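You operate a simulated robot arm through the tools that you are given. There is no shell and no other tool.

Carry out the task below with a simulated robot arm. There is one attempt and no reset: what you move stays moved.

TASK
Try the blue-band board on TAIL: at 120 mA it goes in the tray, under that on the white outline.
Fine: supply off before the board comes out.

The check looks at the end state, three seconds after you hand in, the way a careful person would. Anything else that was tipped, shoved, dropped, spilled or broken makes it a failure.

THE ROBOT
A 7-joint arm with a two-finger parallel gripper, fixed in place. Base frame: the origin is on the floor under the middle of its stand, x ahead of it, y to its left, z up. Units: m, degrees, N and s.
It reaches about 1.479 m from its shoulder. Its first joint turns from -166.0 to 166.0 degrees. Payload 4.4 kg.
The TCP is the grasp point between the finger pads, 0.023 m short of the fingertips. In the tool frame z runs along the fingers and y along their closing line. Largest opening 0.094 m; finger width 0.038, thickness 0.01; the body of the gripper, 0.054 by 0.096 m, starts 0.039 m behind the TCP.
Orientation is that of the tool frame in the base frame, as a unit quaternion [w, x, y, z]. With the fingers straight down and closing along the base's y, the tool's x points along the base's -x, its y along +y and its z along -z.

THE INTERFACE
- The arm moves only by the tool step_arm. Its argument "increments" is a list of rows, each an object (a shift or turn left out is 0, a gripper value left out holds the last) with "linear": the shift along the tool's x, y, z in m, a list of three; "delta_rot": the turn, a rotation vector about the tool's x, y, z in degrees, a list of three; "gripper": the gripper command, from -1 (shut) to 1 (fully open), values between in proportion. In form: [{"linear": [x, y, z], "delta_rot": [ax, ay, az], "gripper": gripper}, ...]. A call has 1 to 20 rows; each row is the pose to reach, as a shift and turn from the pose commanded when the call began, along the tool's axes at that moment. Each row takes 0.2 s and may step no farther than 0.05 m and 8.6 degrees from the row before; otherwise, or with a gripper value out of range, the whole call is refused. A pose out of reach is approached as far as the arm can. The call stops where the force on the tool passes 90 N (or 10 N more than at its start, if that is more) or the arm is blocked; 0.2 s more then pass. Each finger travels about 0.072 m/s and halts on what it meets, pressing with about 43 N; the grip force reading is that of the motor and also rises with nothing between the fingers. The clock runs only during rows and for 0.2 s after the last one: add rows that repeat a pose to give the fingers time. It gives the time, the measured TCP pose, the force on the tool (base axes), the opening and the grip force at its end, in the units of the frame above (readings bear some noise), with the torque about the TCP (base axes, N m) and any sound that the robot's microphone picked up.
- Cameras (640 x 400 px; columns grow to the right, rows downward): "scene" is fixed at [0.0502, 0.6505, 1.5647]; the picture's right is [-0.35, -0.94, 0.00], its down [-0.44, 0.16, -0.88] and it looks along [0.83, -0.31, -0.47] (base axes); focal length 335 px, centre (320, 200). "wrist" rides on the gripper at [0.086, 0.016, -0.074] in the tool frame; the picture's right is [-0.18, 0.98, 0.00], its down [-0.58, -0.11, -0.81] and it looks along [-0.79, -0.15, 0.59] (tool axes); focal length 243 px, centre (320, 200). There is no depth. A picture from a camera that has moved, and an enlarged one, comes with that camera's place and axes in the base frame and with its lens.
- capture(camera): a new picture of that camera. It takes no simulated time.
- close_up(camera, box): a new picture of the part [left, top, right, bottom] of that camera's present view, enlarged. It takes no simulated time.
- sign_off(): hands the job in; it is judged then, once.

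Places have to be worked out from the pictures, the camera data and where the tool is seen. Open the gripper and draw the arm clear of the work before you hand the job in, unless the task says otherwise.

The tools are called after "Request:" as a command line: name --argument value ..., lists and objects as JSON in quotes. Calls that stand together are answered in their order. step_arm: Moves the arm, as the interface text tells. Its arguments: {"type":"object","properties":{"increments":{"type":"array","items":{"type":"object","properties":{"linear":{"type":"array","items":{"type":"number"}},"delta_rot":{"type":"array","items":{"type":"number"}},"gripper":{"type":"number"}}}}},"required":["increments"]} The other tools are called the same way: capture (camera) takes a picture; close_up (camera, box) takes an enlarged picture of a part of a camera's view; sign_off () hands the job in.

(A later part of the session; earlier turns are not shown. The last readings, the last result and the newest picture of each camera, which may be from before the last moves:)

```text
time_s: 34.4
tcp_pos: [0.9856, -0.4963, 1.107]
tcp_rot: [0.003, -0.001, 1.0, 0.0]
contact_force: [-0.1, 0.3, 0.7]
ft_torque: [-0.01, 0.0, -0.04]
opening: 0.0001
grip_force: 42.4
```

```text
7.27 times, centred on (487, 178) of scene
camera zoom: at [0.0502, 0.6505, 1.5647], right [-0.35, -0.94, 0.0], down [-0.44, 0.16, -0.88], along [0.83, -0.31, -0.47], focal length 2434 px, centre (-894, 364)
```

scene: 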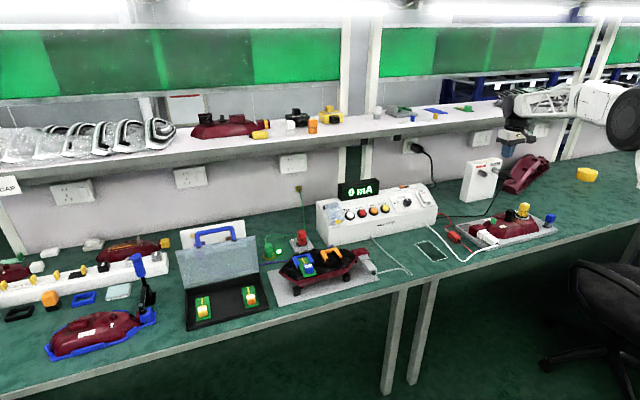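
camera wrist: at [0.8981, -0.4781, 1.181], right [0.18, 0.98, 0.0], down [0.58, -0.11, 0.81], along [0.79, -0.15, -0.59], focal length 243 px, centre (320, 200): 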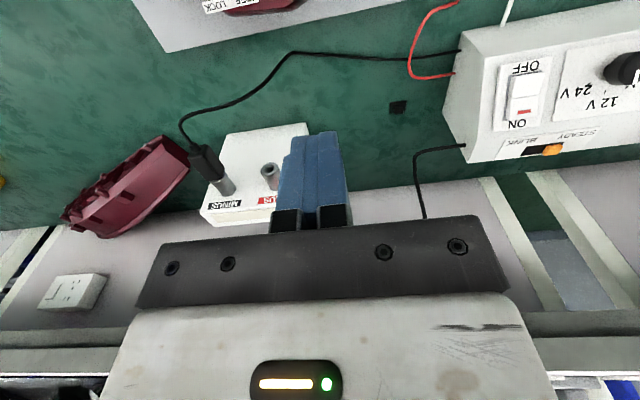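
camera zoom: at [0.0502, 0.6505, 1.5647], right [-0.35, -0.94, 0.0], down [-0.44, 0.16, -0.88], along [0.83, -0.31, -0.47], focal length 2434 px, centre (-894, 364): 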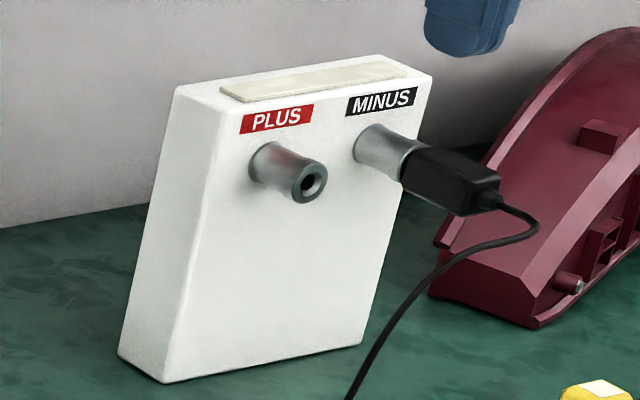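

The picture is clear: black lead → MINUS is in, but the supply's red lead plug lies on the bench with its pin pointing +x, and PLUS (facing −x) is empty. I'll also check how the twist-lock markers on lamp 2 sit, as a reference for the fuse.

Request:
step_arm --increments '[{"linear": [0.045, -0.02, 0], "gripper": -1}, {"linear": [0.09, -0.04, 0]}, {"linear": [0.135, -0.06, 0]}, {"linear": [0.18, -0.08, 0]}]'

Request:
capture --camera "wrist"

Request:
close_up --camera "wrist" --box '[200, 40, 440, 190]'

```text
time_s: 35.4
tcp_pos: [0.8042, -0.58, 1.1036]
tcp_rot: [0.001, -0.001, 1.0, -0.001]
contact_force: [-0.1, 0.1, -0.6]
ft_torque: [0.01, -0.03, 0.01]
opening: 0.0
grip_force: 42.6
```

```text
taken
camera wrist: at [0.717, -0.5618, 1.1775], right [0.18, 0.98, 0.0], down [0.58, -0.11, 0.81], along [0.79, -0.15, -0.59], focal length 243 px, centre (320, 200)
```

wrist: 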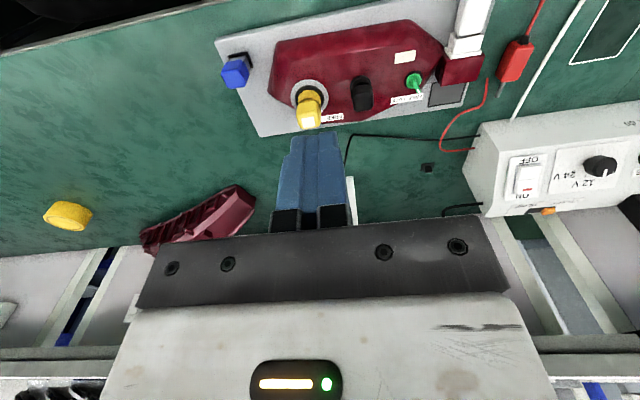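

```text
2.67 times, centred on (320, 115) of wrist
camera zoom: at [0.717, -0.5618, 1.1775], right [0.18, 0.98, 0.0], down [0.58, -0.11, 0.81], along [0.79, -0.15, -0.59], focal length 647 px, centre (320, 427)
```

zoom: 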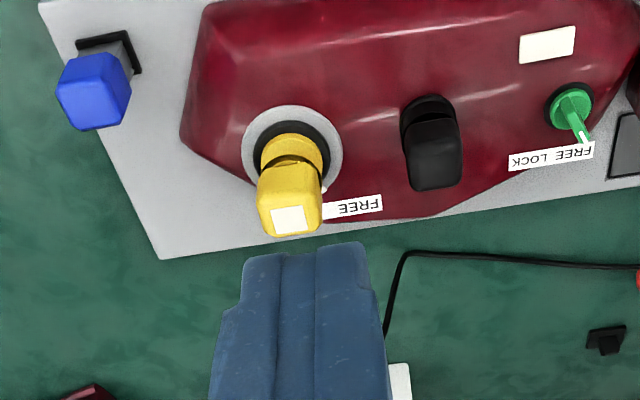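

All the twist-lock markers on the bench rest at FREE, so that mark alone proves nothing. Before altering anything else, I'll rule out a slow meter: I'll go back and hold TAIL for several seconds.

Request:
step_arm --increments '[{"linear": [-0.0141, 0.0442, 0.0044], "delta_rot": [0.87, -2.4, -2.4], "gripper": -1}, {"linear": [-0.0283, 0.0883, 0.0088], "delta_rot": [1.74, -4.79, -4.79]}, {"linear": [-0.0424, 0.1325, 0.0131], "delta_rot": [2.62, -7.19, -7.19]}, {"linear": [-0.0565, 0.1767, 0.0175], "delta_rot": [3.49, -9.58, -9.58]}, {"linear": [-0.0706, 0.2208, 0.0219], "delta_rot": [4.36, -11.98, -11.98]}, {"linear": [-0.0848, 0.265, 0.0263], "delta_rot": [5.23, -14.37, -14.37]}, {"linear": [-0.0989, 0.3091, 0.0306], "delta_rot": [6.1, -16.77, -16.77]}, {"linear": [-0.113, 0.3533, 0.035], "delta_rot": [6.98, -19.17, -19.17]}, {"linear": [-0.1271, 0.3975, 0.0394], "delta_rot": [7.85, -21.56, -21.56]}, {"linear": [-0.1413, 0.4416, 0.0438], "delta_rot": [8.72, -23.96, -23.96]}, {"linear": [-0.1554, 0.4858, 0.0481], "delta_rot": [9.59, -26.35, -26.35]}, {"linear": [-0.1695, 0.53, 0.0525], "delta_rot": [10.46, -28.75, -28.75]}, {"linear": [-0.1836, 0.5741, 0.0569], "delta_rot": [11.33, -31.14, -31.14]}, {"linear": [-0.1978, 0.6183, 0.0613], "delta_rot": [12.21, -33.54, -33.54]}, {"linear": [-0.2119, 0.6624, 0.0656], "delta_rot": [13.08, -35.93, -35.93]}, {"linear": [-0.226, 0.7066, 0.07], "delta_rot": [13.95, -38.33, -38.33]}]'

Request:
capture --camera "wrist"

```text
time_s: 38.8
tcp_pos: [1.0239, 0.1279, 1.0369]
tcp_rot: [0.323, -0.321, 0.883, -0.117]
contact_force: [-0.1, 1.4, 0.0]
ft_torque: [-0.01, 0.01, -0.06]
opening: 0.0003
grip_force: 42.4
```

```text
taken
camera wrist: at [0.9167, 0.0864, 1.0443], right [-0.38, 0.87, -0.32], down [-0.13, 0.29, 0.95], along [0.92, 0.4, 0.0], focal length 243 px, centre (320, 200)
```

wrist: 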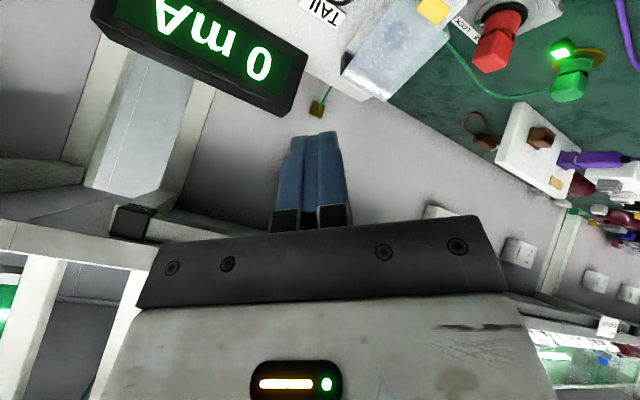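

Request:
step_arm --increments '[{"linear": [0.0091, 0.0072, 0.044], "gripper": -1}, {"linear": [0.0181, 0.0145, 0.088]}, {"linear": [0.0272, 0.0217, 0.1321]}, {"linear": [0.0308, 0.0261, 0.1561]}]'

Request:
step_arm --increments '[{"linear": [0.0004, 0.0003, 0.0019], "gripper": -1}, {"linear": [0.0008, 0.0007, 0.0039]}, {"linear": [0.001, 0.0008, 0.0048]}]'

```text
time_s: 39.8
tcp_pos: [1.0968, 0.129, 0.8898]
tcp_rot: [0.322, -0.321, 0.883, -0.118]
contact_force: [-3.8, 0.3, 0.9]
ft_torque: [-0.01, 0.11, -0.04]
opening: 0.0
grip_force: 42.7
heard: click
```

```text
time_s: 40.6
tcp_pos: [1.0982, 0.1293, 0.8869]
tcp_rot: [0.323, -0.321, 0.883, -0.117]
contact_force: [-44.6, -3.6, 19.7]
ft_torque: [-0.2, 1.06, -0.27]
opening: 0.0001
grip_force: 43.0
stopped in row 3: the force on the tool passed its limit at 96 N (the readings are from after the stop); the commanded pose is now the measured one
```

Already at the hard stop. I'll ease off about 2 mm so the button stays down without high force, hold for several seconds, and read.

Request:
step_arm --increments '[{"linear": [-0.0003, -0.0003, -0.0015], "gripper": -1}, {"linear": [-0.0003, -0.0003, -0.0015]}, {"linear": [-0.0003, -0.0003, -0.0015]}, {"linear": [-0.0003, -0.0003, -0.0015]}, {"linear": [-0.0003, -0.0003, -0.0015]}, {"linear": [-0.0003, -0.0003, -0.0015]}, {"linear": [-0.0003, -0.0003, -0.0015]}, {"linear": [-0.0003, -0.0003, -0.0015]}, {"linear": [-0.0003, -0.0003, -0.0015]}, {"linear": [-0.0003, -0.0003, -0.0015]}, {"linear": [-0.0003, -0.0003, -0.0015]}, {"linear": [-0.0003, -0.0003, -0.0015]}, {"linear": [-0.0003, -0.0003, -0.0015]}, {"linear": [-0.0003, -0.0003, -0.0015]}, {"linear": [-0.0003, -0.0003, -0.0015]}]'

Request:
capture --camera "wrist"

Request:
close_up --camera "scene" --box '[260, 230, 400, 310]'

```text
time_s: 43.8
tcp_pos: [1.0974, 0.1291, 0.8876]
tcp_rot: [0.323, -0.321, 0.882, -0.117]
contact_force: [-8.4, 0.9, 20.0]
ft_torque: [-0.08, 0.12, 0.0]
opening: 0.0
grip_force: 42.7
```

```text
taken
camera wrist: at [0.9908, 0.0871, 0.8952], right [-0.37, 0.87, -0.32], down [-0.13, 0.29, 0.95], along [0.92, 0.4, 0.0], focal length 243 px, centre (320, 200)
```

wrist: 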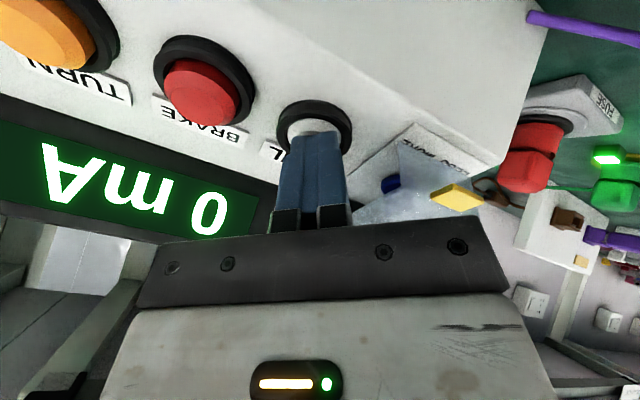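

```text
4.57 times, centred on (330, 270) of scene
camera zoom: at [0.0502, 0.6505, 1.5647], right [-0.35, -0.94, 0.0], down [-0.44, 0.16, -0.88], along [0.83, -0.31, -0.47], focal length 1530 px, centre (274, -120)
```

zoom: 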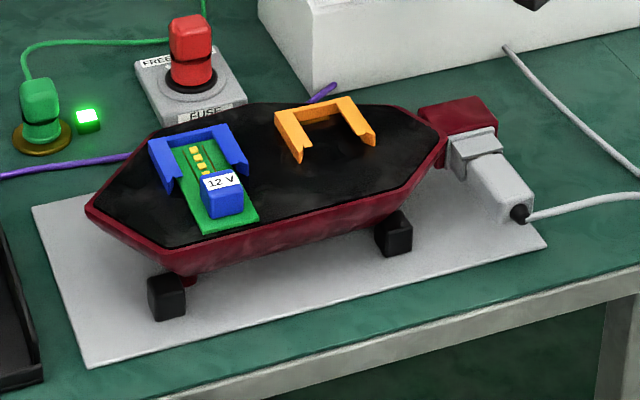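

Still 0 mA after three seconds held, so the circuit is open, not slow. With PLUS empty the supply has no feed, so I'll restore it, with the supply switched off first. I'll retreat and go above the OFF half of the rocker.

Request:
step_arm --increments '[{"linear": [-0.001, -0.0008, -0.0048], "gripper": -1}, {"linear": [-0.003, -0.0025, -0.0145]}, {"linear": [-0.006, -0.005, -0.035]}, {"linear": [-0.01, -0.008, -0.075]}, {"linear": [-0.01, -0.008, -0.115]}, {"linear": [0.0158, -0.047, -0.118], "delta_rot": [-1.74, 4.79, 4.79]}, {"linear": [0.0415, -0.0859, -0.1211], "delta_rot": [-3.49, 9.58, 9.58]}, {"linear": [0.0673, -0.1249, -0.1241], "delta_rot": [-5.23, 14.37, 14.37]}, {"linear": [0.093, -0.1638, -0.1272], "delta_rot": [-6.98, 19.17, 19.17]}, {"linear": [0.1188, -0.2028, -0.1302], "delta_rot": [-8.72, 23.96, 23.96]}, {"linear": [0.1445, -0.2417, -0.1332], "delta_rot": [-10.46, 28.75, 28.75]}, {"linear": [0.1703, -0.2807, -0.1363], "delta_rot": [-12.21, 33.54, 33.54]}, {"linear": [0.196, -0.3196, -0.1393], "delta_rot": [-13.95, 38.33, 38.33]}]'

Request:
capture --camera "wrist"

```text
time_s: 46.6
tcp_pos: [1.0521, -0.2401, 1.0291]
tcp_rot: [0.002, 0.0, 1.0, 0.0]
contact_force: [-0.4, -0.2, 0.2]
ft_torque: [-0.02, -0.01, -0.03]
opening: 0.0
grip_force: 42.4
```

```text
taken
camera wrist: at [0.9648, -0.2227, 1.104], right [0.18, 0.98, 0.0], down [0.58, -0.11, 0.81], along [0.79, -0.15, -0.59], focal length 243 px, centre (320, 200)
```

wrist: 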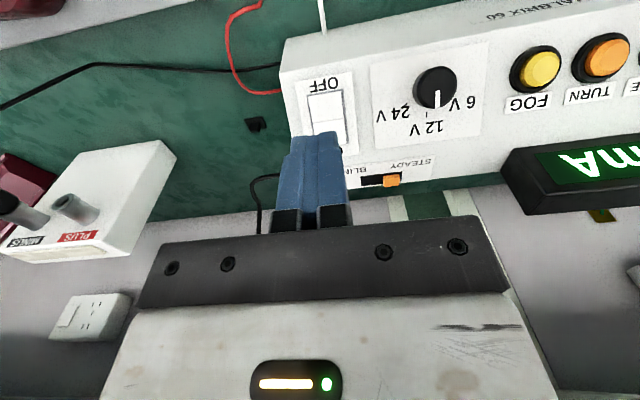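

Request:
step_arm --increments '[{"linear": [-0.025, -0.002, 0.02], "gripper": -1}, {"linear": [-0.045, -0.004, 0.05]}, {"linear": [-0.045, -0.004, 0.084]}, {"linear": [-0.045, -0.004, 0.1]}]'

Request:
close_up --camera "wrist" --box '[220, 40, 420, 165]'

Request:
close_up --camera "scene" --box '[385, 150, 465, 220]'

```text
time_s: 47.6
tcp_pos: [1.0955, -0.2453, 0.9295]
tcp_rot: [0.001, 0.0, 1.0, 0.001]
contact_force: [0.7, 0.3, -0.7]
ft_torque: [0.0, 0.02, 0.02]
opening: 0.0
grip_force: 42.1
```

```text
3.20 times, centred on (320, 102) of wrist
camera zoom: at [1.0086, -0.2285, 1.0044], right [0.18, 0.98, 0.0], down [0.58, -0.11, 0.81], along [0.79, -0.15, -0.59], focal length 776 px, centre (320, 512)
```

zoom: 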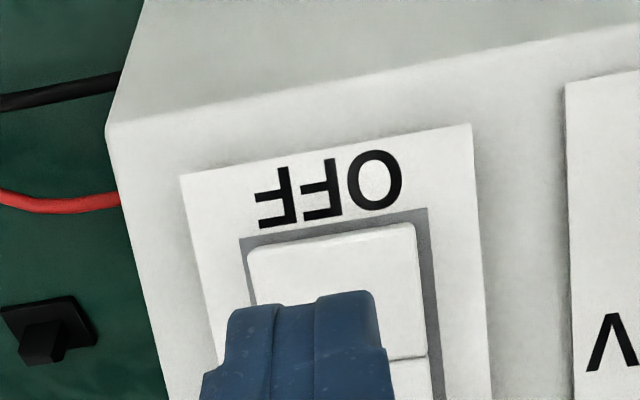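

```text
5.71 times, centred on (425, 185) of scene
camera zoom: at [0.0502, 0.6505, 1.5647], right [-0.35, -0.94, 0.0], down [-0.44, 0.16, -0.88], along [0.83, -0.31, -0.47], focal length 1913 px, centre (-280, 286)
```

zoom: 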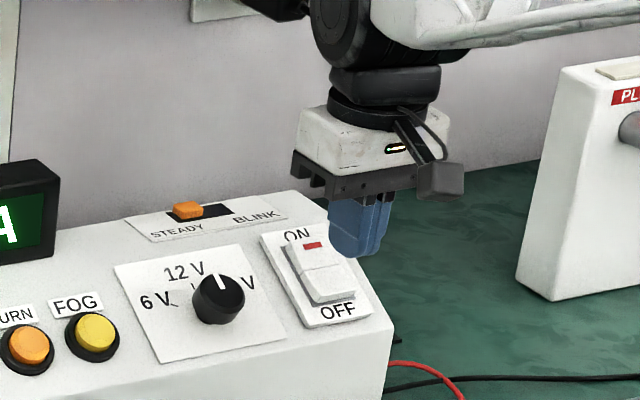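

Request:
step_arm --increments '[{"linear": [0, 0.005, 0.007], "gripper": -1}, {"linear": [0, 0.005, 0.014]}, {"linear": [0, 0.005, 0.018]}]'

```text
time_s: 48.4
tcp_pos: [1.0948, -0.2401, 0.911]
tcp_rot: [0.0, -0.001, 1.0, 0.001]
contact_force: [0.4, -0.2, -0.7]
ft_torque: [-0.04, -0.01, 0.02]
opening: 0.0
grip_force: 41.8
```

No contact yet at a tip height of about 0.888. I'll continue down in small steps.

Request:
step_arm --increments '[{"linear": [0, 0, 0.002], "gripper": -1}, {"linear": [0, 0, 0.004]}]'

Request:
step_arm --increments '[{"linear": [0, 0, 0.002], "gripper": -1}, {"linear": [0, 0, 0.004]}]'

```text
time_s: 49.0
tcp_pos: [1.0954, -0.2401, 0.9075]
tcp_rot: [0.001, 0.0, 1.0, 0.0]
contact_force: [-0.3, 0.4, 0.4]
ft_torque: [0.01, 0.0, 0.0]
opening: 0.0002
grip_force: 42.5
```

```text
time_s: 49.6
tcp_pos: [1.0965, -0.2406, 0.902]
tcp_rot: [0.001, 0.0, 1.0, -0.001]
contact_force: [-0.5, -0.1, -0.3]
ft_torque: [0.03, 0.03, -0.01]
opening: 0.0001
grip_force: 42.3
```

Request:
close_up --camera "scene" --box '[385, 170, 449, 210]'

Request:
close_up --camera "wrist" --box '[220, 80, 420, 205]'

```text
10.00 times, centred on (417, 190) of scene
camera zoom: at [0.0502, 0.6505, 1.5647], right [-0.35, -0.94, 0.0], down [-0.44, 0.16, -0.88], along [0.83, -0.31, -0.47], focal length 3347 px, centre (-650, 300)
```

zoom: 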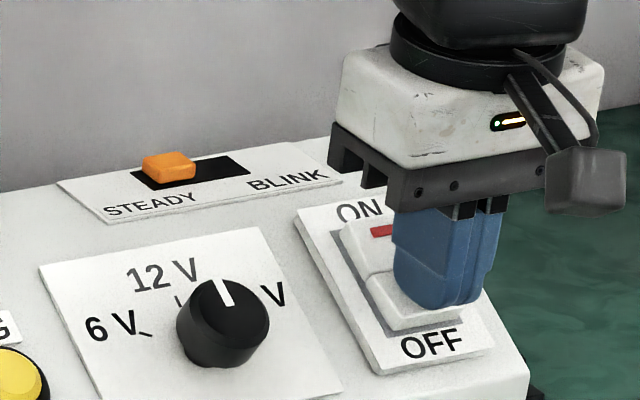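

```text
3.20 times, centred on (320, 142) of wrist
camera zoom: at [1.0091, -0.2227, 0.977], right [0.18, 0.98, 0.0], down [0.58, -0.11, 0.81], along [0.79, -0.15, -0.59], focal length 776 px, centre (320, 384)
```

zoom: 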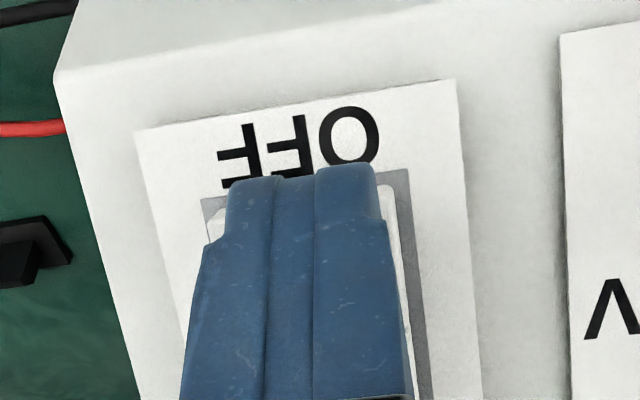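

The tip is right at the OFF half but the rocker hasn't moved. I'll keep pressing in 2 mm steps.

Request:
step_arm --increments '[{"linear": [0, 0, 0.002], "gripper": -1}, {"linear": [0, 0, 0.004]}]'

Request:
step_arm --increments '[{"linear": [0, 0, 0.002], "gripper": -1}, {"linear": [0, 0, 0.003]}]'

Request:
close_up --camera "scene" --box '[385, 170, 449, 210]'

```text
time_s: 50.2
tcp_pos: [1.0959, -0.2413, 0.8976]
tcp_rot: [0.001, 0.0, 1.0, 0.0]
contact_force: [-0.8, 0.1, 1.0]
ft_torque: [0.04, 0.0, 0.03]
opening: 0.0002
grip_force: 42.2
```

```text
time_s: 50.8
tcp_pos: [1.0956, -0.2399, 0.8969]
tcp_rot: [0.002, 0.0, 1.0, -0.001]
contact_force: [-17.1, 8.5, 19.9]
ft_torque: [0.24, 0.01, 0.03]
opening: 0.0
grip_force: 42.9
```

```text
10.00 times, centred on (417, 190) of scene
camera zoom: at [0.0502, 0.6505, 1.5647], right [-0.35, -0.94, 0.0], down [-0.44, 0.16, -0.88], along [0.83, -0.31, -0.47], focal length 3347 px, centre (-650, 300)
```

zoom: 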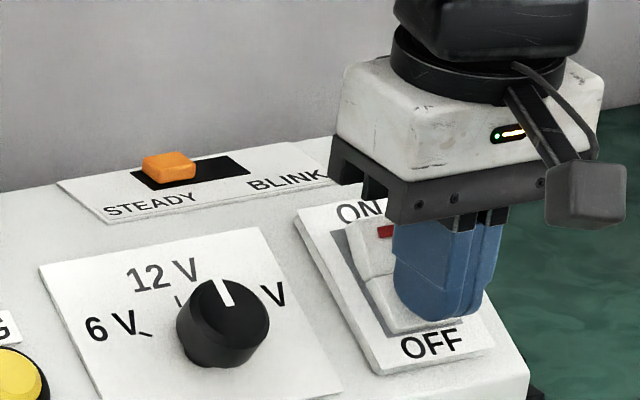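

The rocker has flipped (the ON end is proud again). I'll lift away and confirm.

Request:
step_arm --increments '[{"linear": [0, 0, -0.02], "gripper": -1}, {"linear": [0.02, 0, -0.06]}, {"linear": [0.06, 0, -0.09]}, {"linear": [0.1, 0, -0.1]}]'

Request:
close_up --camera "scene" --box '[385, 170, 449, 210]'

Request:
capture --camera "wrist"

```text
time_s: 51.8
tcp_pos: [0.9946, -0.2422, 0.9934]
tcp_rot: [0.001, 0.0, 1.0, 0.0]
contact_force: [0.1, -0.3, 0.3]
ft_torque: [-0.03, 0.0, 0.02]
opening: 0.0
grip_force: 42.0
```

```text
10.00 times, centred on (417, 190) of scene
camera zoom: at [0.0502, 0.6505, 1.5647], right [-0.35, -0.94, 0.0], down [-0.44, 0.16, -0.88], along [0.83, -0.31, -0.47], focal length 3347 px, centre (-650, 300)
```

zoom: 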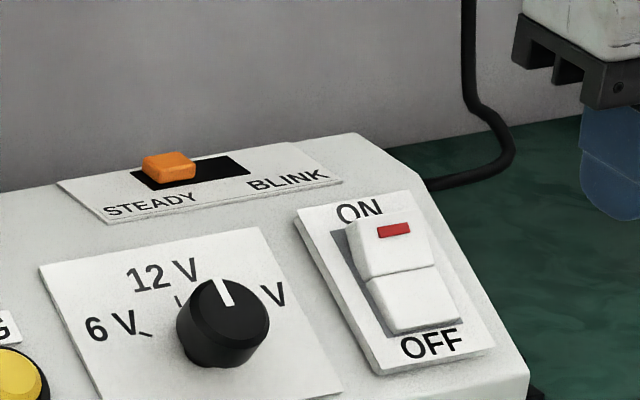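

```text
taken
camera wrist: at [0.909, -0.2239, 1.0673], right [0.18, 0.98, 0.0], down [0.58, -0.11, 0.81], along [0.79, -0.15, -0.59], focal length 243 px, centre (320, 200)
```

wrist: 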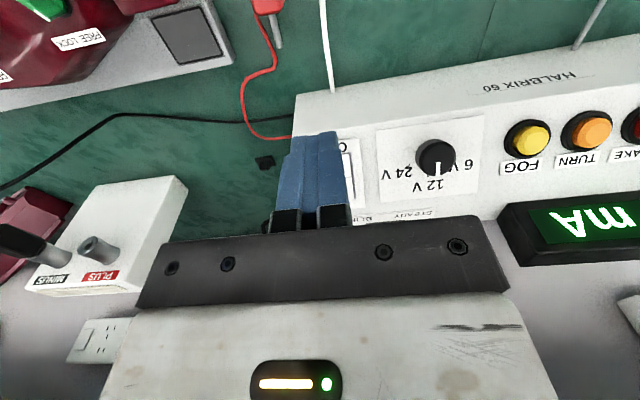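

The rocker image matches the initial OFF state exactly. Now I'll move above the loose red plug to see it well.

Request:
step_arm --increments '[{"linear": [0.045, -0.01, 0], "gripper": -1}, {"linear": [0.09, -0.02, 0.0]}, {"linear": [0.1, -0.035, 0.02]}]'

Request:
capture --camera "wrist"

Request:
close_up --camera "wrist" --box '[230, 20, 390, 140]'

```text
time_s: 52.6
tcp_pos: [0.8935, -0.2766, 0.9786]
tcp_rot: [0.001, 0.0, 1.0, -0.001]
contact_force: [-0.4, -0.2, -0.7]
ft_torque: [0.0, 0.03, 0.0]
opening: 0.0002
grip_force: 42.4
```

```text
taken
camera wrist: at [0.8067, -0.2601, 1.0521], right [0.18, 0.98, 0.0], down [0.58, -0.11, 0.81], along [0.79, -0.15, -0.59], focal length 243 px, centre (320, 200)
```

wrist: 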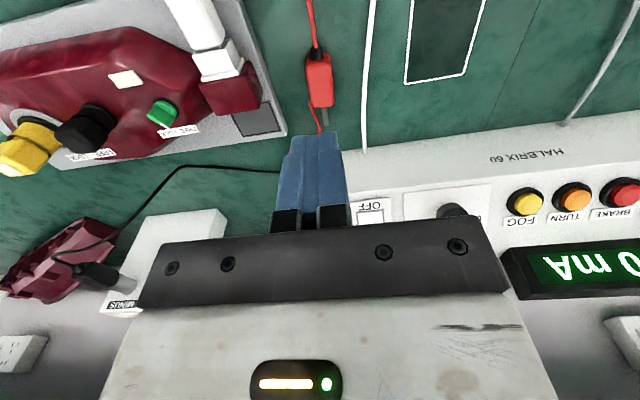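

```text
3.33 times, centred on (310, 80) of wrist
camera zoom: at [0.8067, -0.2601, 1.0521], right [0.18, 0.98, 0.0], down [0.58, -0.11, 0.81], along [0.79, -0.15, -0.59], focal length 809 px, centre (353, 600)
```

zoom: 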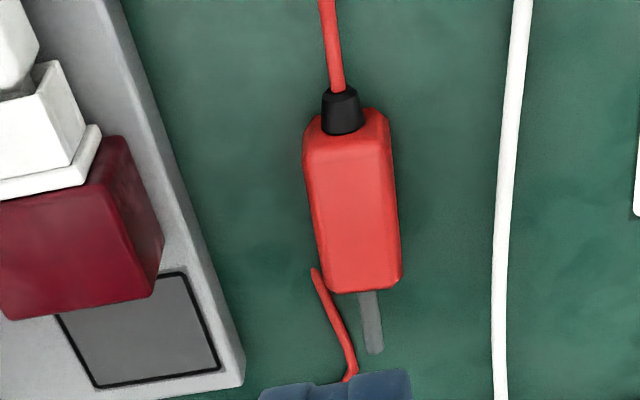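

The plug body is about 59 × 33 mm centred near (0.944, -0.284), with its pin reaching x≈1.010 and yawed about −4°. Before gripping it, I'll take two good views of the PLUS terminal to pin down the hole position.

Request:
step_arm --increments '[{"linear": [-0.014, -0.045, -0.02], "gripper": 1}, {"linear": [-0.028, -0.09, -0.045]}, {"linear": [-0.042, -0.135, -0.07]}, {"linear": [-0.056, -0.18, -0.098]}]'

Request:
capture --camera "wrist"

Request:
close_up --camera "wrist" --box '[200, 140, 328, 220]'

```text
refused: row 1 steps farther than a row can; nothing moved
```

```text
taken
camera wrist: at [0.8067, -0.2601, 1.0521], right [0.18, 0.98, 0.0], down [0.58, -0.11, 0.81], along [0.79, -0.15, -0.59], focal length 243 px, centre (320, 200)
```

wrist: 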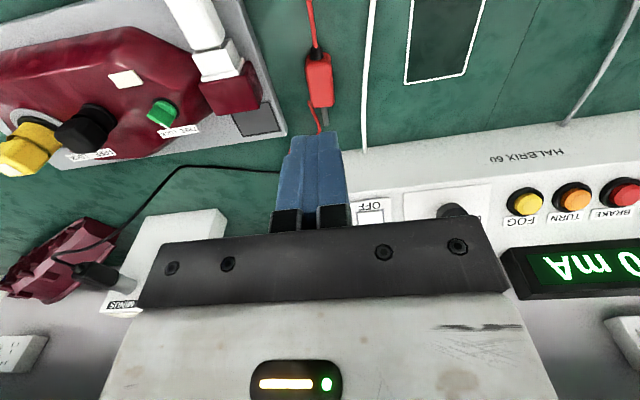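

```text
5.00 times, centred on (264, 180) of wrist
camera zoom: at [0.8067, -0.2601, 1.0521], right [0.18, 0.98, 0.0], down [0.58, -0.11, 0.81], along [0.79, -0.15, -0.59], focal length 1213 px, centre (600, 300)
```

zoom: 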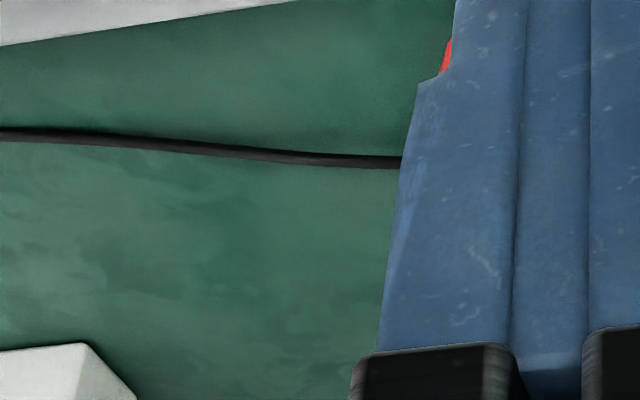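

That call was refused (the row step was slightly too long). I'll redo it with shorter rows.

Request:
step_arm --increments '[{"linear": [-0.011, -0.036, -0.0196], "gripper": 1}, {"linear": [-0.022, -0.072, -0.0392]}, {"linear": [-0.034, -0.108, -0.0588]}, {"linear": [-0.045, -0.144, -0.0784]}, {"linear": [-0.056, -0.18, -0.098]}]'

Request:
capture --camera "wrist"

Request:
close_up --camera "wrist" --box '[200, 150, 328, 230]'

```text
time_s: 53.8
tcp_pos: [0.9524, -0.4538, 1.0764]
tcp_rot: [0.001, 0.0, 1.0, 0.001]
contact_force: [-0.8, 0.5, -0.5]
ft_torque: [0.02, -0.03, 0.0]
opening: 0.0941
grip_force: 0.0
```

```text
taken
camera wrist: at [0.8661, -0.4369, 1.1512], right [0.18, 0.98, 0.0], down [0.58, -0.11, 0.81], along [0.79, -0.15, -0.59], focal length 243 px, centre (320, 200)
```

wrist: 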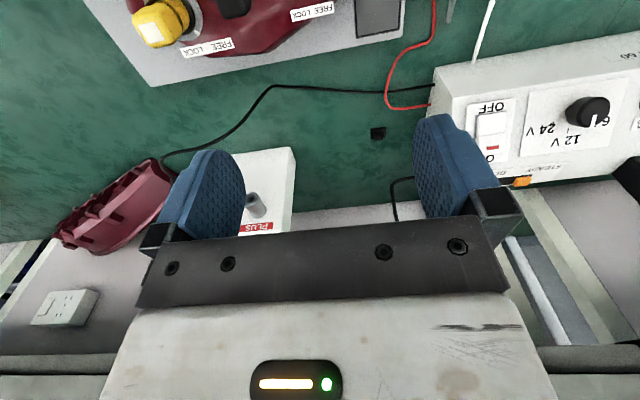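

```text
5.00 times, centred on (264, 190) of wrist
camera zoom: at [0.8661, -0.4369, 1.1512], right [0.18, 0.98, 0.0], down [0.58, -0.11, 0.81], along [0.79, -0.15, -0.59], focal length 1213 px, centre (600, 250)
```

zoom: 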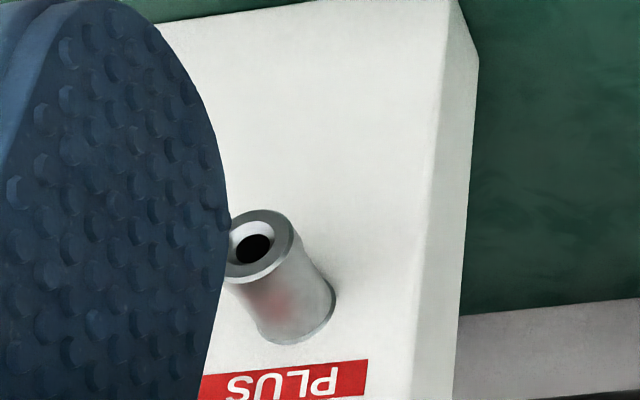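

The hole centre comes out at about (1.152, -0.606, 0.915) with its axis along −x, agreeing across three views. Now I'll go above the red plug with the gripper part open and yawed to match.

Request:
step_arm --increments '[{"linear": [0.002, 0.043, 0.01], "delta_rot": [0, 0, 1.1], "gripper": 0.3}, {"linear": [0.004, 0.086, 0.02], "delta_rot": [0, 0, 2.2]}, {"linear": [0.006, 0.128, 0.04], "delta_rot": [0, 0, 3.3]}, {"linear": [0.0084, 0.1698, 0.06], "delta_rot": [0, 0, 4.4]}, {"linear": [0.0084, 0.1698, 0.1], "delta_rot": [0, 0, 4.4]}, {"linear": [0.0084, 0.1698, 0.14], "delta_rot": [0, 0, 4.4]}, {"linear": [0.0084, 0.1698, 0.1764], "delta_rot": [0, 0, 4.4]}]'

Request:
capture --camera "wrist"

Request:
close_up --camera "scene" --box '[420, 190, 500, 260]'

```text
time_s: 55.4
tcp_pos: [0.9468, -0.2849, 0.8987]
tcp_rot: [0.002, 0.038, 0.999, -0.001]
contact_force: [0.4, 0.5, 1.2]
ft_torque: [-0.01, 0.02, 0.0]
opening: 0.0611
grip_force: 0.1
```

```text
taken
camera wrist: at [0.8605, -0.2611, 0.9725], right [0.26, 0.97, 0.0], down [0.57, -0.15, 0.81], along [0.78, -0.21, -0.59], focal length 243 px, centre (320, 200)
```

wrist: 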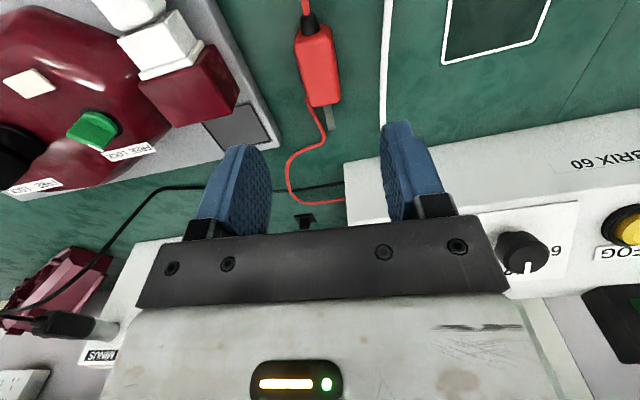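

```text
5.71 times, centred on (460, 225) of scene
camera zoom: at [0.0502, 0.6505, 1.5647], right [-0.35, -0.94, 0.0], down [-0.44, 0.16, -0.88], along [0.83, -0.31, -0.47], focal length 1913 px, centre (-480, 57)
```

zoom: 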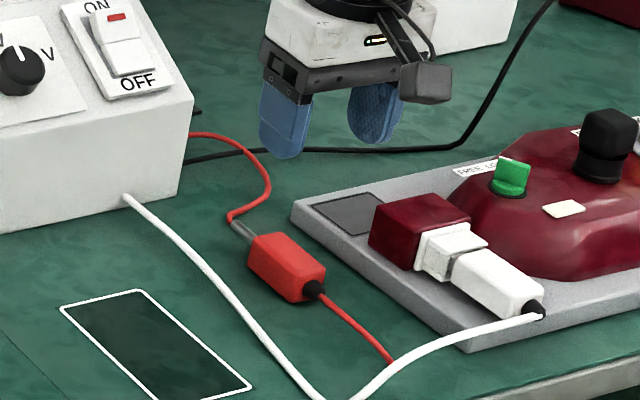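

Aligned over the plug body (centre ≈ (0.949, -0.2865)). I'll descend with the fingers either side of it, stopping just above the bench.

Request:
step_arm --increments '[{"linear": [0, -0.0015, 0.03], "gripper": 0.3}, {"linear": [0, -0.0015, 0.06]}, {"linear": [0, -0.0015, 0.085]}, {"linear": [0, -0.0015, 0.1]}]'

Request:
capture --camera "wrist"

Request:
close_up --camera "scene" --box '[430, 200, 500, 260]'

```text
time_s: 56.4
tcp_pos: [0.9442, -0.288, 0.8]
tcp_rot: [0.001, 0.039, 0.999, 0.0]
contact_force: [0.7, 0.7, 0.7]
ft_torque: [0.02, 0.0, 0.02]
opening: 0.0611
grip_force: 0.0
```

```text
taken
camera wrist: at [0.858, -0.2639, 0.8745], right [0.26, 0.97, 0.0], down [0.57, -0.15, 0.81], along [0.78, -0.21, -0.59], focal length 243 px, centre (320, 200)
```

wrist: 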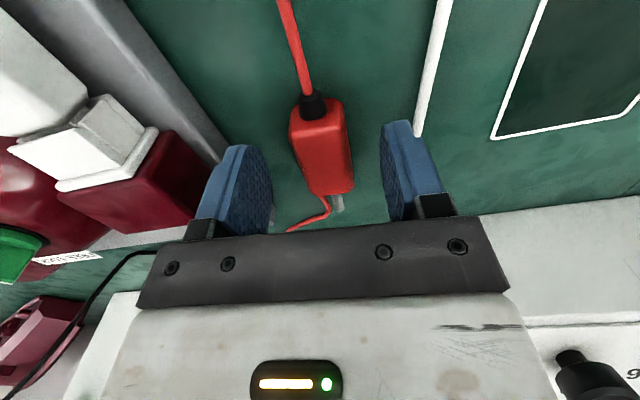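

```text
6.67 times, centred on (465, 230) of scene
camera zoom: at [0.0502, 0.6505, 1.5647], right [-0.35, -0.94, 0.0], down [-0.44, 0.16, -0.88], along [0.83, -0.31, -0.47], focal length 2232 px, centre (-647, 0)
```

zoom: 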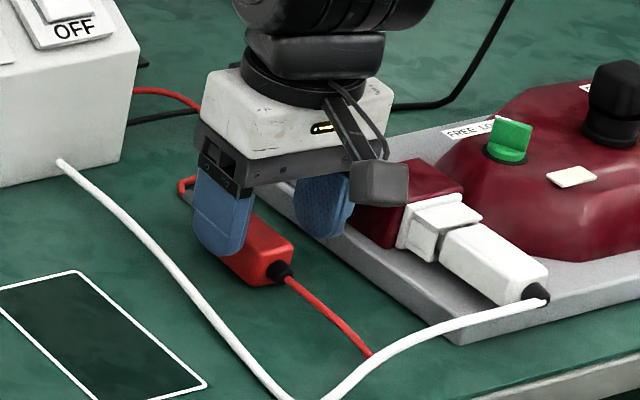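

The plug sits cleanly between the fingers. I'll lower the last centimetre and close.

Request:
step_arm --increments '[{"linear": [0.001, 0.001, 0.006], "gripper": 0.3}, {"linear": [0.001, 0.001, 0.01]}]'

Request:
step_arm --increments '[{"linear": [0, 0, 0], "gripper": -1}, {"linear": [0, 0, 0]}, {"linear": [0, 0, 0]}, {"linear": [0, 0, 0]}]'

Request:
capture --camera "wrist"

```text
time_s: 57.0
tcp_pos: [0.9425, -0.2878, 0.7881]
tcp_rot: [0.001, 0.038, 0.999, 0.0]
contact_force: [0.6, -0.3, -0.1]
ft_torque: [0.03, -0.01, 0.03]
opening: 0.061
grip_force: 0.1
```

```text
time_s: 58.0
tcp_pos: [0.9419, -0.2863, 0.7887]
tcp_rot: [0.001, 0.038, 0.999, 0.0]
contact_force: [-0.4, -1.2, 0.5]
ft_torque: [-0.05, 0.0, 0.03]
opening: 0.0291
grip_force: 43.1
```

```text
taken
camera wrist: at [0.8564, -0.2626, 0.8626], right [0.26, 0.97, 0.0], down [0.57, -0.15, 0.81], along [0.78, -0.21, -0.59], focal length 243 px, centre (320, 200)
```

wrist: 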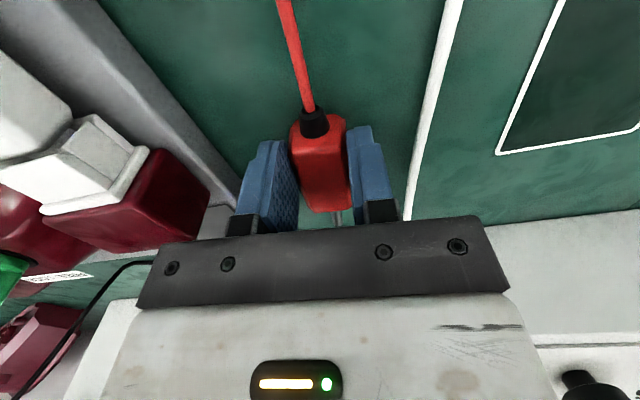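

Gripped at a 29 mm opening. I'll lift straight up and check that the plug comes along.

Request:
step_arm --increments '[{"linear": [0, 0, -0.02], "gripper": -1}, {"linear": [0, 0, -0.05]}, {"linear": [0, 0, -0.09]}, {"linear": [0, 0, -0.13]}]'

Request:
capture --camera "wrist"

Request:
close_up --camera "scene" --box '[410, 160, 510, 260]'

```text
time_s: 59.0
tcp_pos: [0.9431, -0.2865, 0.9146]
tcp_rot: [-0.001, 0.039, 0.999, 0.0]
contact_force: [0.1, 0.3, -1.2]
ft_torque: [-0.01, -0.01, 0.01]
opening: 0.0289
grip_force: 42.6
```

```text
taken
camera wrist: at [0.8575, -0.2633, 0.989], right [0.26, 0.97, 0.0], down [0.57, -0.15, 0.81], along [0.78, -0.21, -0.59], focal length 243 px, centre (320, 200)
```

wrist: 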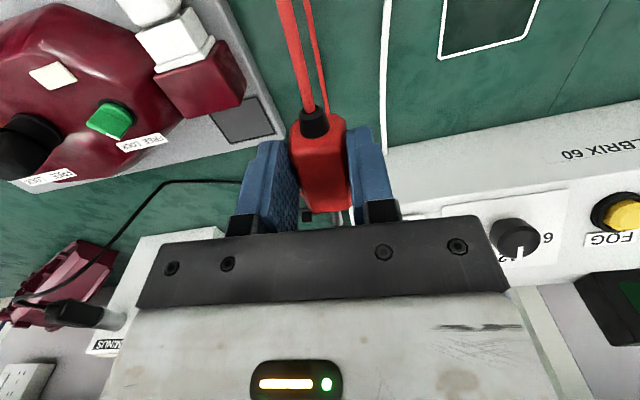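

```text
4.00 times, centred on (460, 210) of scene
camera zoom: at [0.0502, 0.6505, 1.5647], right [-0.35, -0.94, 0.0], down [-0.44, 0.16, -0.88], along [0.83, -0.31, -0.47], focal length 1339 px, centre (-240, 160)
```

zoom: 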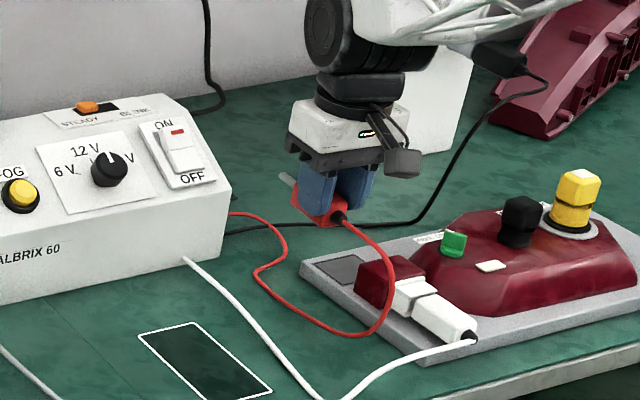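

The plug lifted cleanly and its cable indeed runs back to the supply. I'll zoom in to measure where the pin sits relative to the TCP.

Request:
close_up --camera "scene" --box '[424, 192, 464, 222]'

Request:
close_up --camera "wrist" --box '[270, 100, 400, 225]'

```text
13.33 times, centred on (444, 207) of scene
camera zoom: at [0.0502, 0.6505, 1.5647], right [-0.35, -0.94, 0.0], down [-0.44, 0.16, -0.88], along [0.83, -0.31, -0.47], focal length 4463 px, centre (-1333, 107)
```

zoom: 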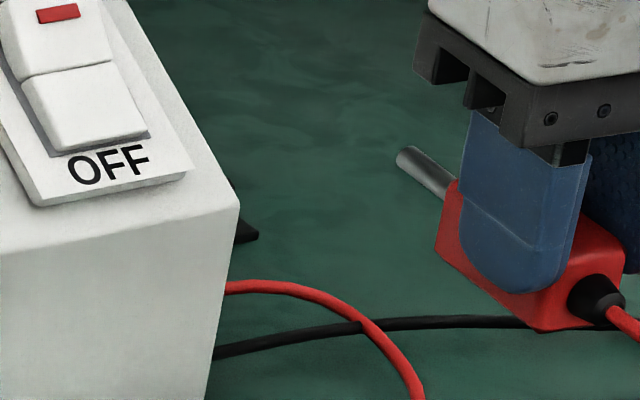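

```text
3.20 times, centred on (335, 162) of wrist
camera zoom: at [0.8575, -0.2633, 0.989], right [0.26, 0.97, 0.0], down [0.57, -0.15, 0.81], along [0.78, -0.21, -0.59], focal length 776 px, centre (272, 320)
```

zoom: 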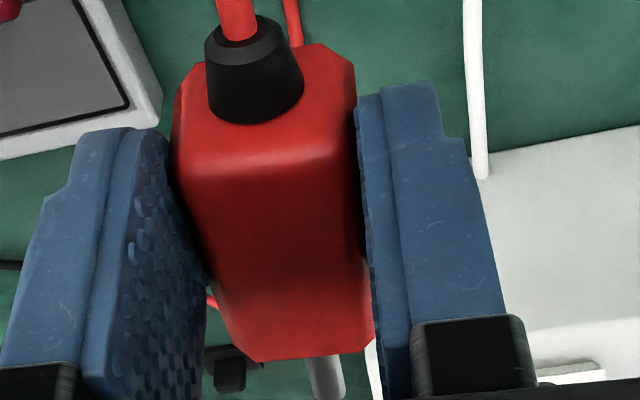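

Using a known fingertip position to calibrate the scene camera, the pin tip is about 78 mm ahead of and 25 mm below the TCP, and the hole is at about (1.161, -0.6065, 0.9145). I'll raise the plug, carry it over lamp 2 at a safe height, and stop short of the terminal.

Request:
step_arm --increments '[{"linear": [0, 0, -0.04], "gripper": -1}, {"linear": [0, 0, -0.085]}, {"linear": [-0.0139, -0.0386, -0.085], "delta_rot": [0, 0, -0.3]}, {"linear": [-0.0278, -0.0771, -0.085], "delta_rot": [0, 0, -0.5]}, {"linear": [-0.0416, -0.1157, -0.085], "delta_rot": [0, 0, -0.8]}, {"linear": [-0.0555, -0.1543, -0.085], "delta_rot": [0, 0, -1.0]}, {"linear": [-0.0694, -0.1928, -0.085], "delta_rot": [0, 0, -1.3]}, {"linear": [-0.0833, -0.2314, -0.085], "delta_rot": [0, 0, -1.5]}, {"linear": [-0.0971, -0.27, -0.085], "delta_rot": [0, 0, -1.7]}, {"linear": [-0.111, -0.3085, -0.085], "delta_rot": [0, 0, -1.9]}]'

Request:
capture --camera "wrist"

Request:
close_up --camera "scene" --box '[450, 130, 546, 190]'

```text
time_s: 61.2
tcp_pos: [1.0276, -0.6018, 0.997]
tcp_rot: [0.001, 0.022, 1.0, 0.0]
contact_force: [0.1, -0.8, 0.6]
ft_torque: [0.01, 0.01, -0.02]
opening: 0.0289
grip_force: 43.2
```

```text
taken
camera wrist: at [0.9406, -0.5808, 1.0724], right [0.23, 0.97, 0.0], down [0.57, -0.13, 0.81], along [0.79, -0.18, -0.59], focal length 243 px, centre (320, 200)
```

wrist: 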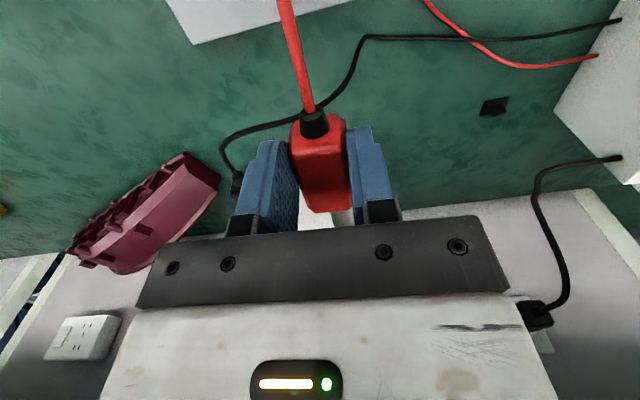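

```text
6.67 times, centred on (498, 160) of scene
camera zoom: at [0.0502, 0.6505, 1.5647], right [-0.35, -0.94, 0.0], down [-0.44, 0.16, -0.88], along [0.83, -0.31, -0.47], focal length 2232 px, centre (-867, 467)
```

zoom: 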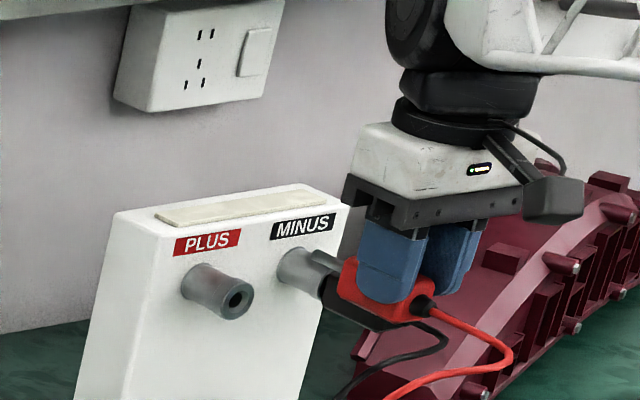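

Request:
step_arm --increments '[{"linear": [-0.002, 0, 0.02], "gripper": -1}, {"linear": [-0.002, 0, 0.04]}, {"linear": [-0.002, 0.0003, 0.0577]}, {"linear": [-0.012, 0.0003, 0.0577]}]'

Request:
close_up --camera "scene" --box '[466, 155, 522, 190]'

Request:
close_up --camera "wrist" --box '[200, 80, 440, 230]'

```text
time_s: 62.2
tcp_pos: [1.0415, -0.6012, 0.943]
tcp_rot: [0.001, 0.022, 1.0, -0.001]
contact_force: [-0.5, 0.2, 0.0]
ft_torque: [-0.03, -0.04, -0.05]
opening: 0.0287
grip_force: 43.6
```

```text
11.43 times, centred on (494, 172) of scene
camera zoom: at [0.0502, 0.6505, 1.5647], right [-0.35, -0.94, 0.0], down [-0.44, 0.16, -0.88], along [0.83, -0.31, -0.47], focal length 3825 px, centre (-1669, 514)
```

zoom: 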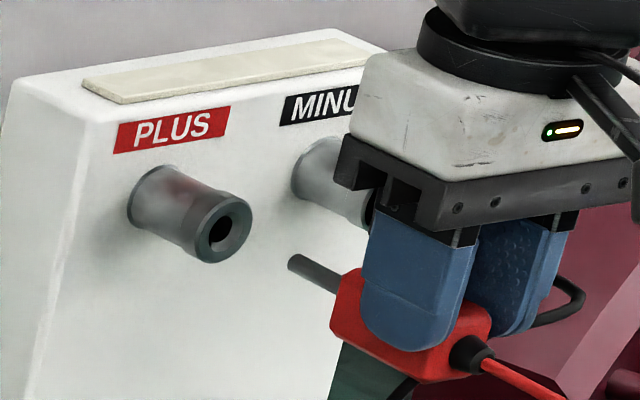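

```text
2.67 times, centred on (320, 155) of wrist
camera zoom: at [0.9551, -0.58, 1.0172], right [0.23, 0.97, 0.0], down [0.57, -0.13, 0.81], along [0.79, -0.18, -0.59], focal length 647 px, centre (320, 320)
```

zoom: 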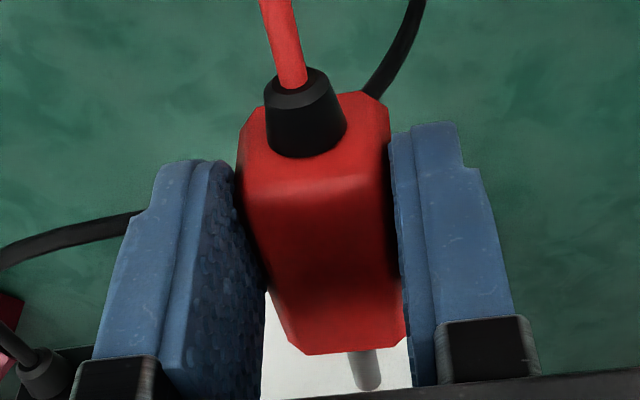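

In the image the pin axis extends to within about 1 mm of the hole centre, with roughly 40 mm to go. I'll advance 22 mm with a tiny downward correction and re-check.

Request:
step_arm --increments '[{"linear": [-0.011, -0.0005, 0.001], "delta_rot": [0, 0, -0.5], "gripper": -1}, {"linear": [-0.022, -0.0015, 0.0015], "delta_rot": [0, 0, -1.0]}]'

Request:
close_up --camera "scene" --box '[472, 160, 512, 185]'

Request:
close_up --camera "wrist" --box '[280, 150, 400, 225]'

```text
time_s: 62.8
tcp_pos: [1.0642, -0.6029, 0.9412]
tcp_rot: [0.001, 0.013, 1.0, -0.001]
contact_force: [-0.7, 0.7, -0.5]
ft_torque: [0.01, 0.0, 0.02]
opening: 0.0288
grip_force: 43.3
```

```text
16.00 times, centred on (492, 172) of scene
camera zoom: at [0.0502, 0.6505, 1.5647], right [-0.35, -0.94, 0.0], down [-0.44, 0.16, -0.88], along [0.83, -0.31, -0.47], focal length 5356 px, centre (-2432, 640)
```

zoom: 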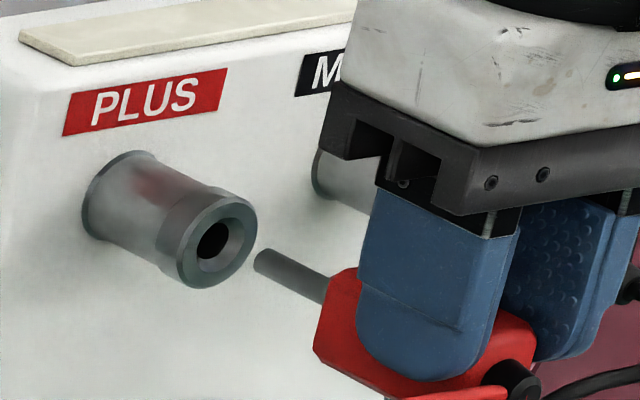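

```text
5.33 times, centred on (340, 188) of wrist
camera zoom: at [0.9769, -0.5848, 1.0163], right [0.21, 0.98, 0.0], down [0.58, -0.12, 0.81], along [0.79, -0.17, -0.59], focal length 1294 px, centre (213, 267)
```

zoom: 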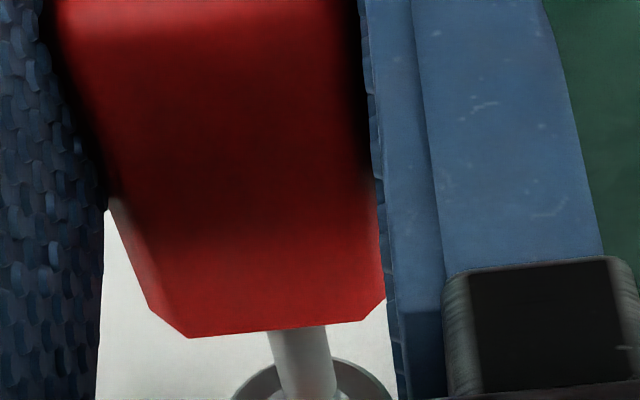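

The wrist view now shows the pin centred laterally on the terminal ring, and the scene view shows it about 1 mm high. I'll drop 1 mm and advance up to the mouth of the hole.

Request:
step_arm --increments '[{"linear": [-0.007, 0, 0.0012], "gripper": -1}, {"linear": [-0.014, 0, 0.0012]}]'

Request:
close_up --camera "scene" --box '[472, 160, 512, 185]'

Request:
close_up --camera "wrist" --box '[280, 150, 400, 225]'

```text
time_s: 63.4
tcp_pos: [1.077, -0.6055, 0.9414]
tcp_rot: [0.0, 0.013, 1.0, 0.0]
contact_force: [-1.0, 0.0, -0.8]
ft_torque: [-0.02, -0.01, 0.01]
opening: 0.0291
grip_force: 42.8
```

```text
16.00 times, centred on (492, 172) of scene
camera zoom: at [0.0502, 0.6505, 1.5647], right [-0.35, -0.94, 0.0], down [-0.44, 0.16, -0.88], along [0.83, -0.31, -0.47], focal length 5356 px, centre (-2432, 640)
```

zoom: 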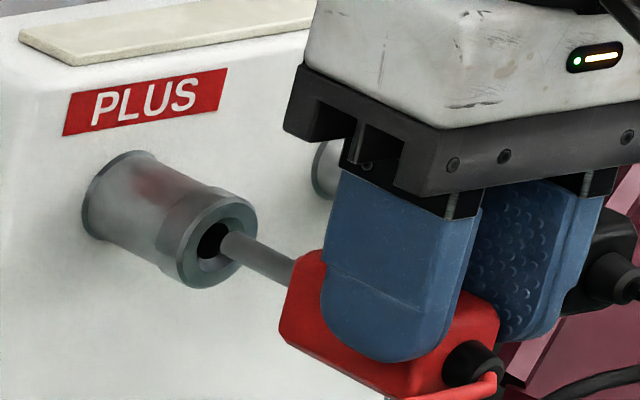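

```text
5.33 times, centred on (340, 188) of wrist
camera zoom: at [0.9907, -0.5855, 1.0161], right [0.21, 0.98, 0.0], down [0.58, -0.12, 0.81], along [0.79, -0.17, -0.59], focal length 1294 px, centre (213, 267)
```

zoom: 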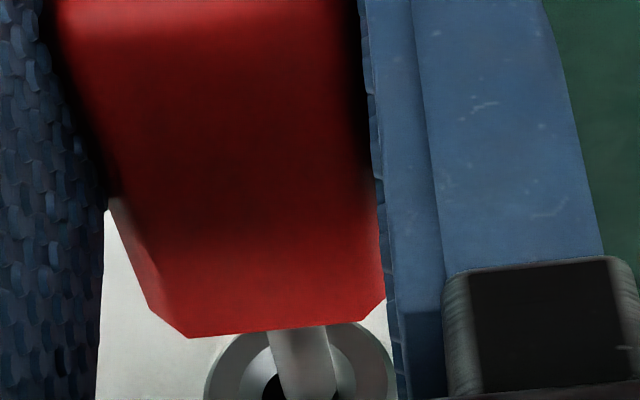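

The tip is at the mouth of the hole, maybe 1 mm toward +y. I'll nudge 1 mm and advance slowly, watching force.

Request:
step_arm --increments '[{"linear": [-0.003, -0.001, 0.0], "gripper": -1}, {"linear": [-0.006, -0.001, 0.0]}]'

Request:
close_up --camera "scene" --box '[472, 160, 512, 185]'

Request:
close_up --camera "wrist" --box '[280, 150, 400, 225]'

```text
time_s: 64.0
tcp_pos: [1.0841, -0.6072, 0.9416]
tcp_rot: [0.001, 0.013, 1.0, 0.0]
contact_force: [0.1, 0.1, 0.0]
ft_torque: [0.0, 0.0, -0.01]
opening: 0.0287
grip_force: 42.4
```

```text
16.00 times, centred on (492, 172) of scene
camera zoom: at [0.0502, 0.6505, 1.5647], right [-0.35, -0.94, 0.0], down [-0.44, 0.16, -0.88], along [0.83, -0.31, -0.47], focal length 5356 px, centre (-2432, 640)
```

zoom: 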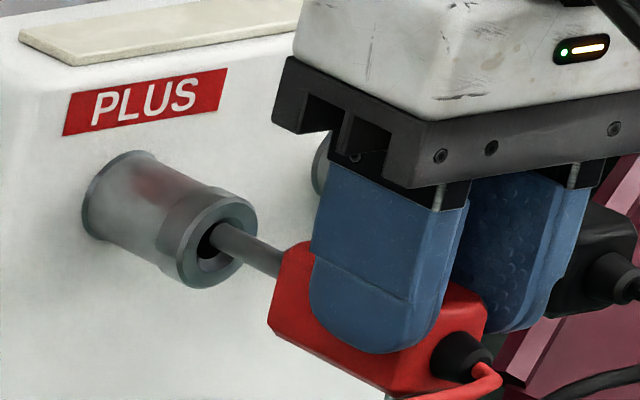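

```text
5.33 times, centred on (340, 188) of wrist
camera zoom: at [0.9968, -0.5874, 1.0159], right [0.21, 0.98, 0.0], down [0.58, -0.12, 0.81], along [0.79, -0.17, -0.59], focal length 1294 px, centre (213, 267)
```

zoom: 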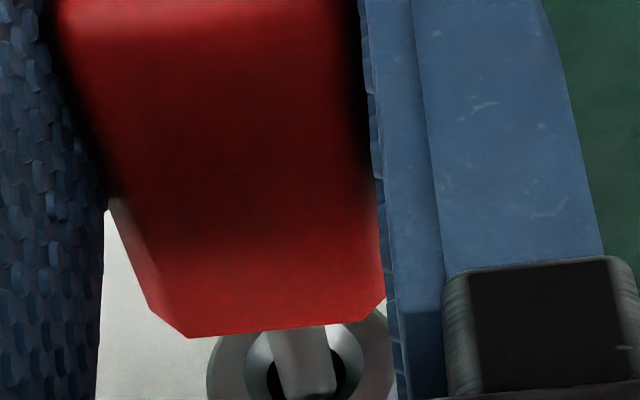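

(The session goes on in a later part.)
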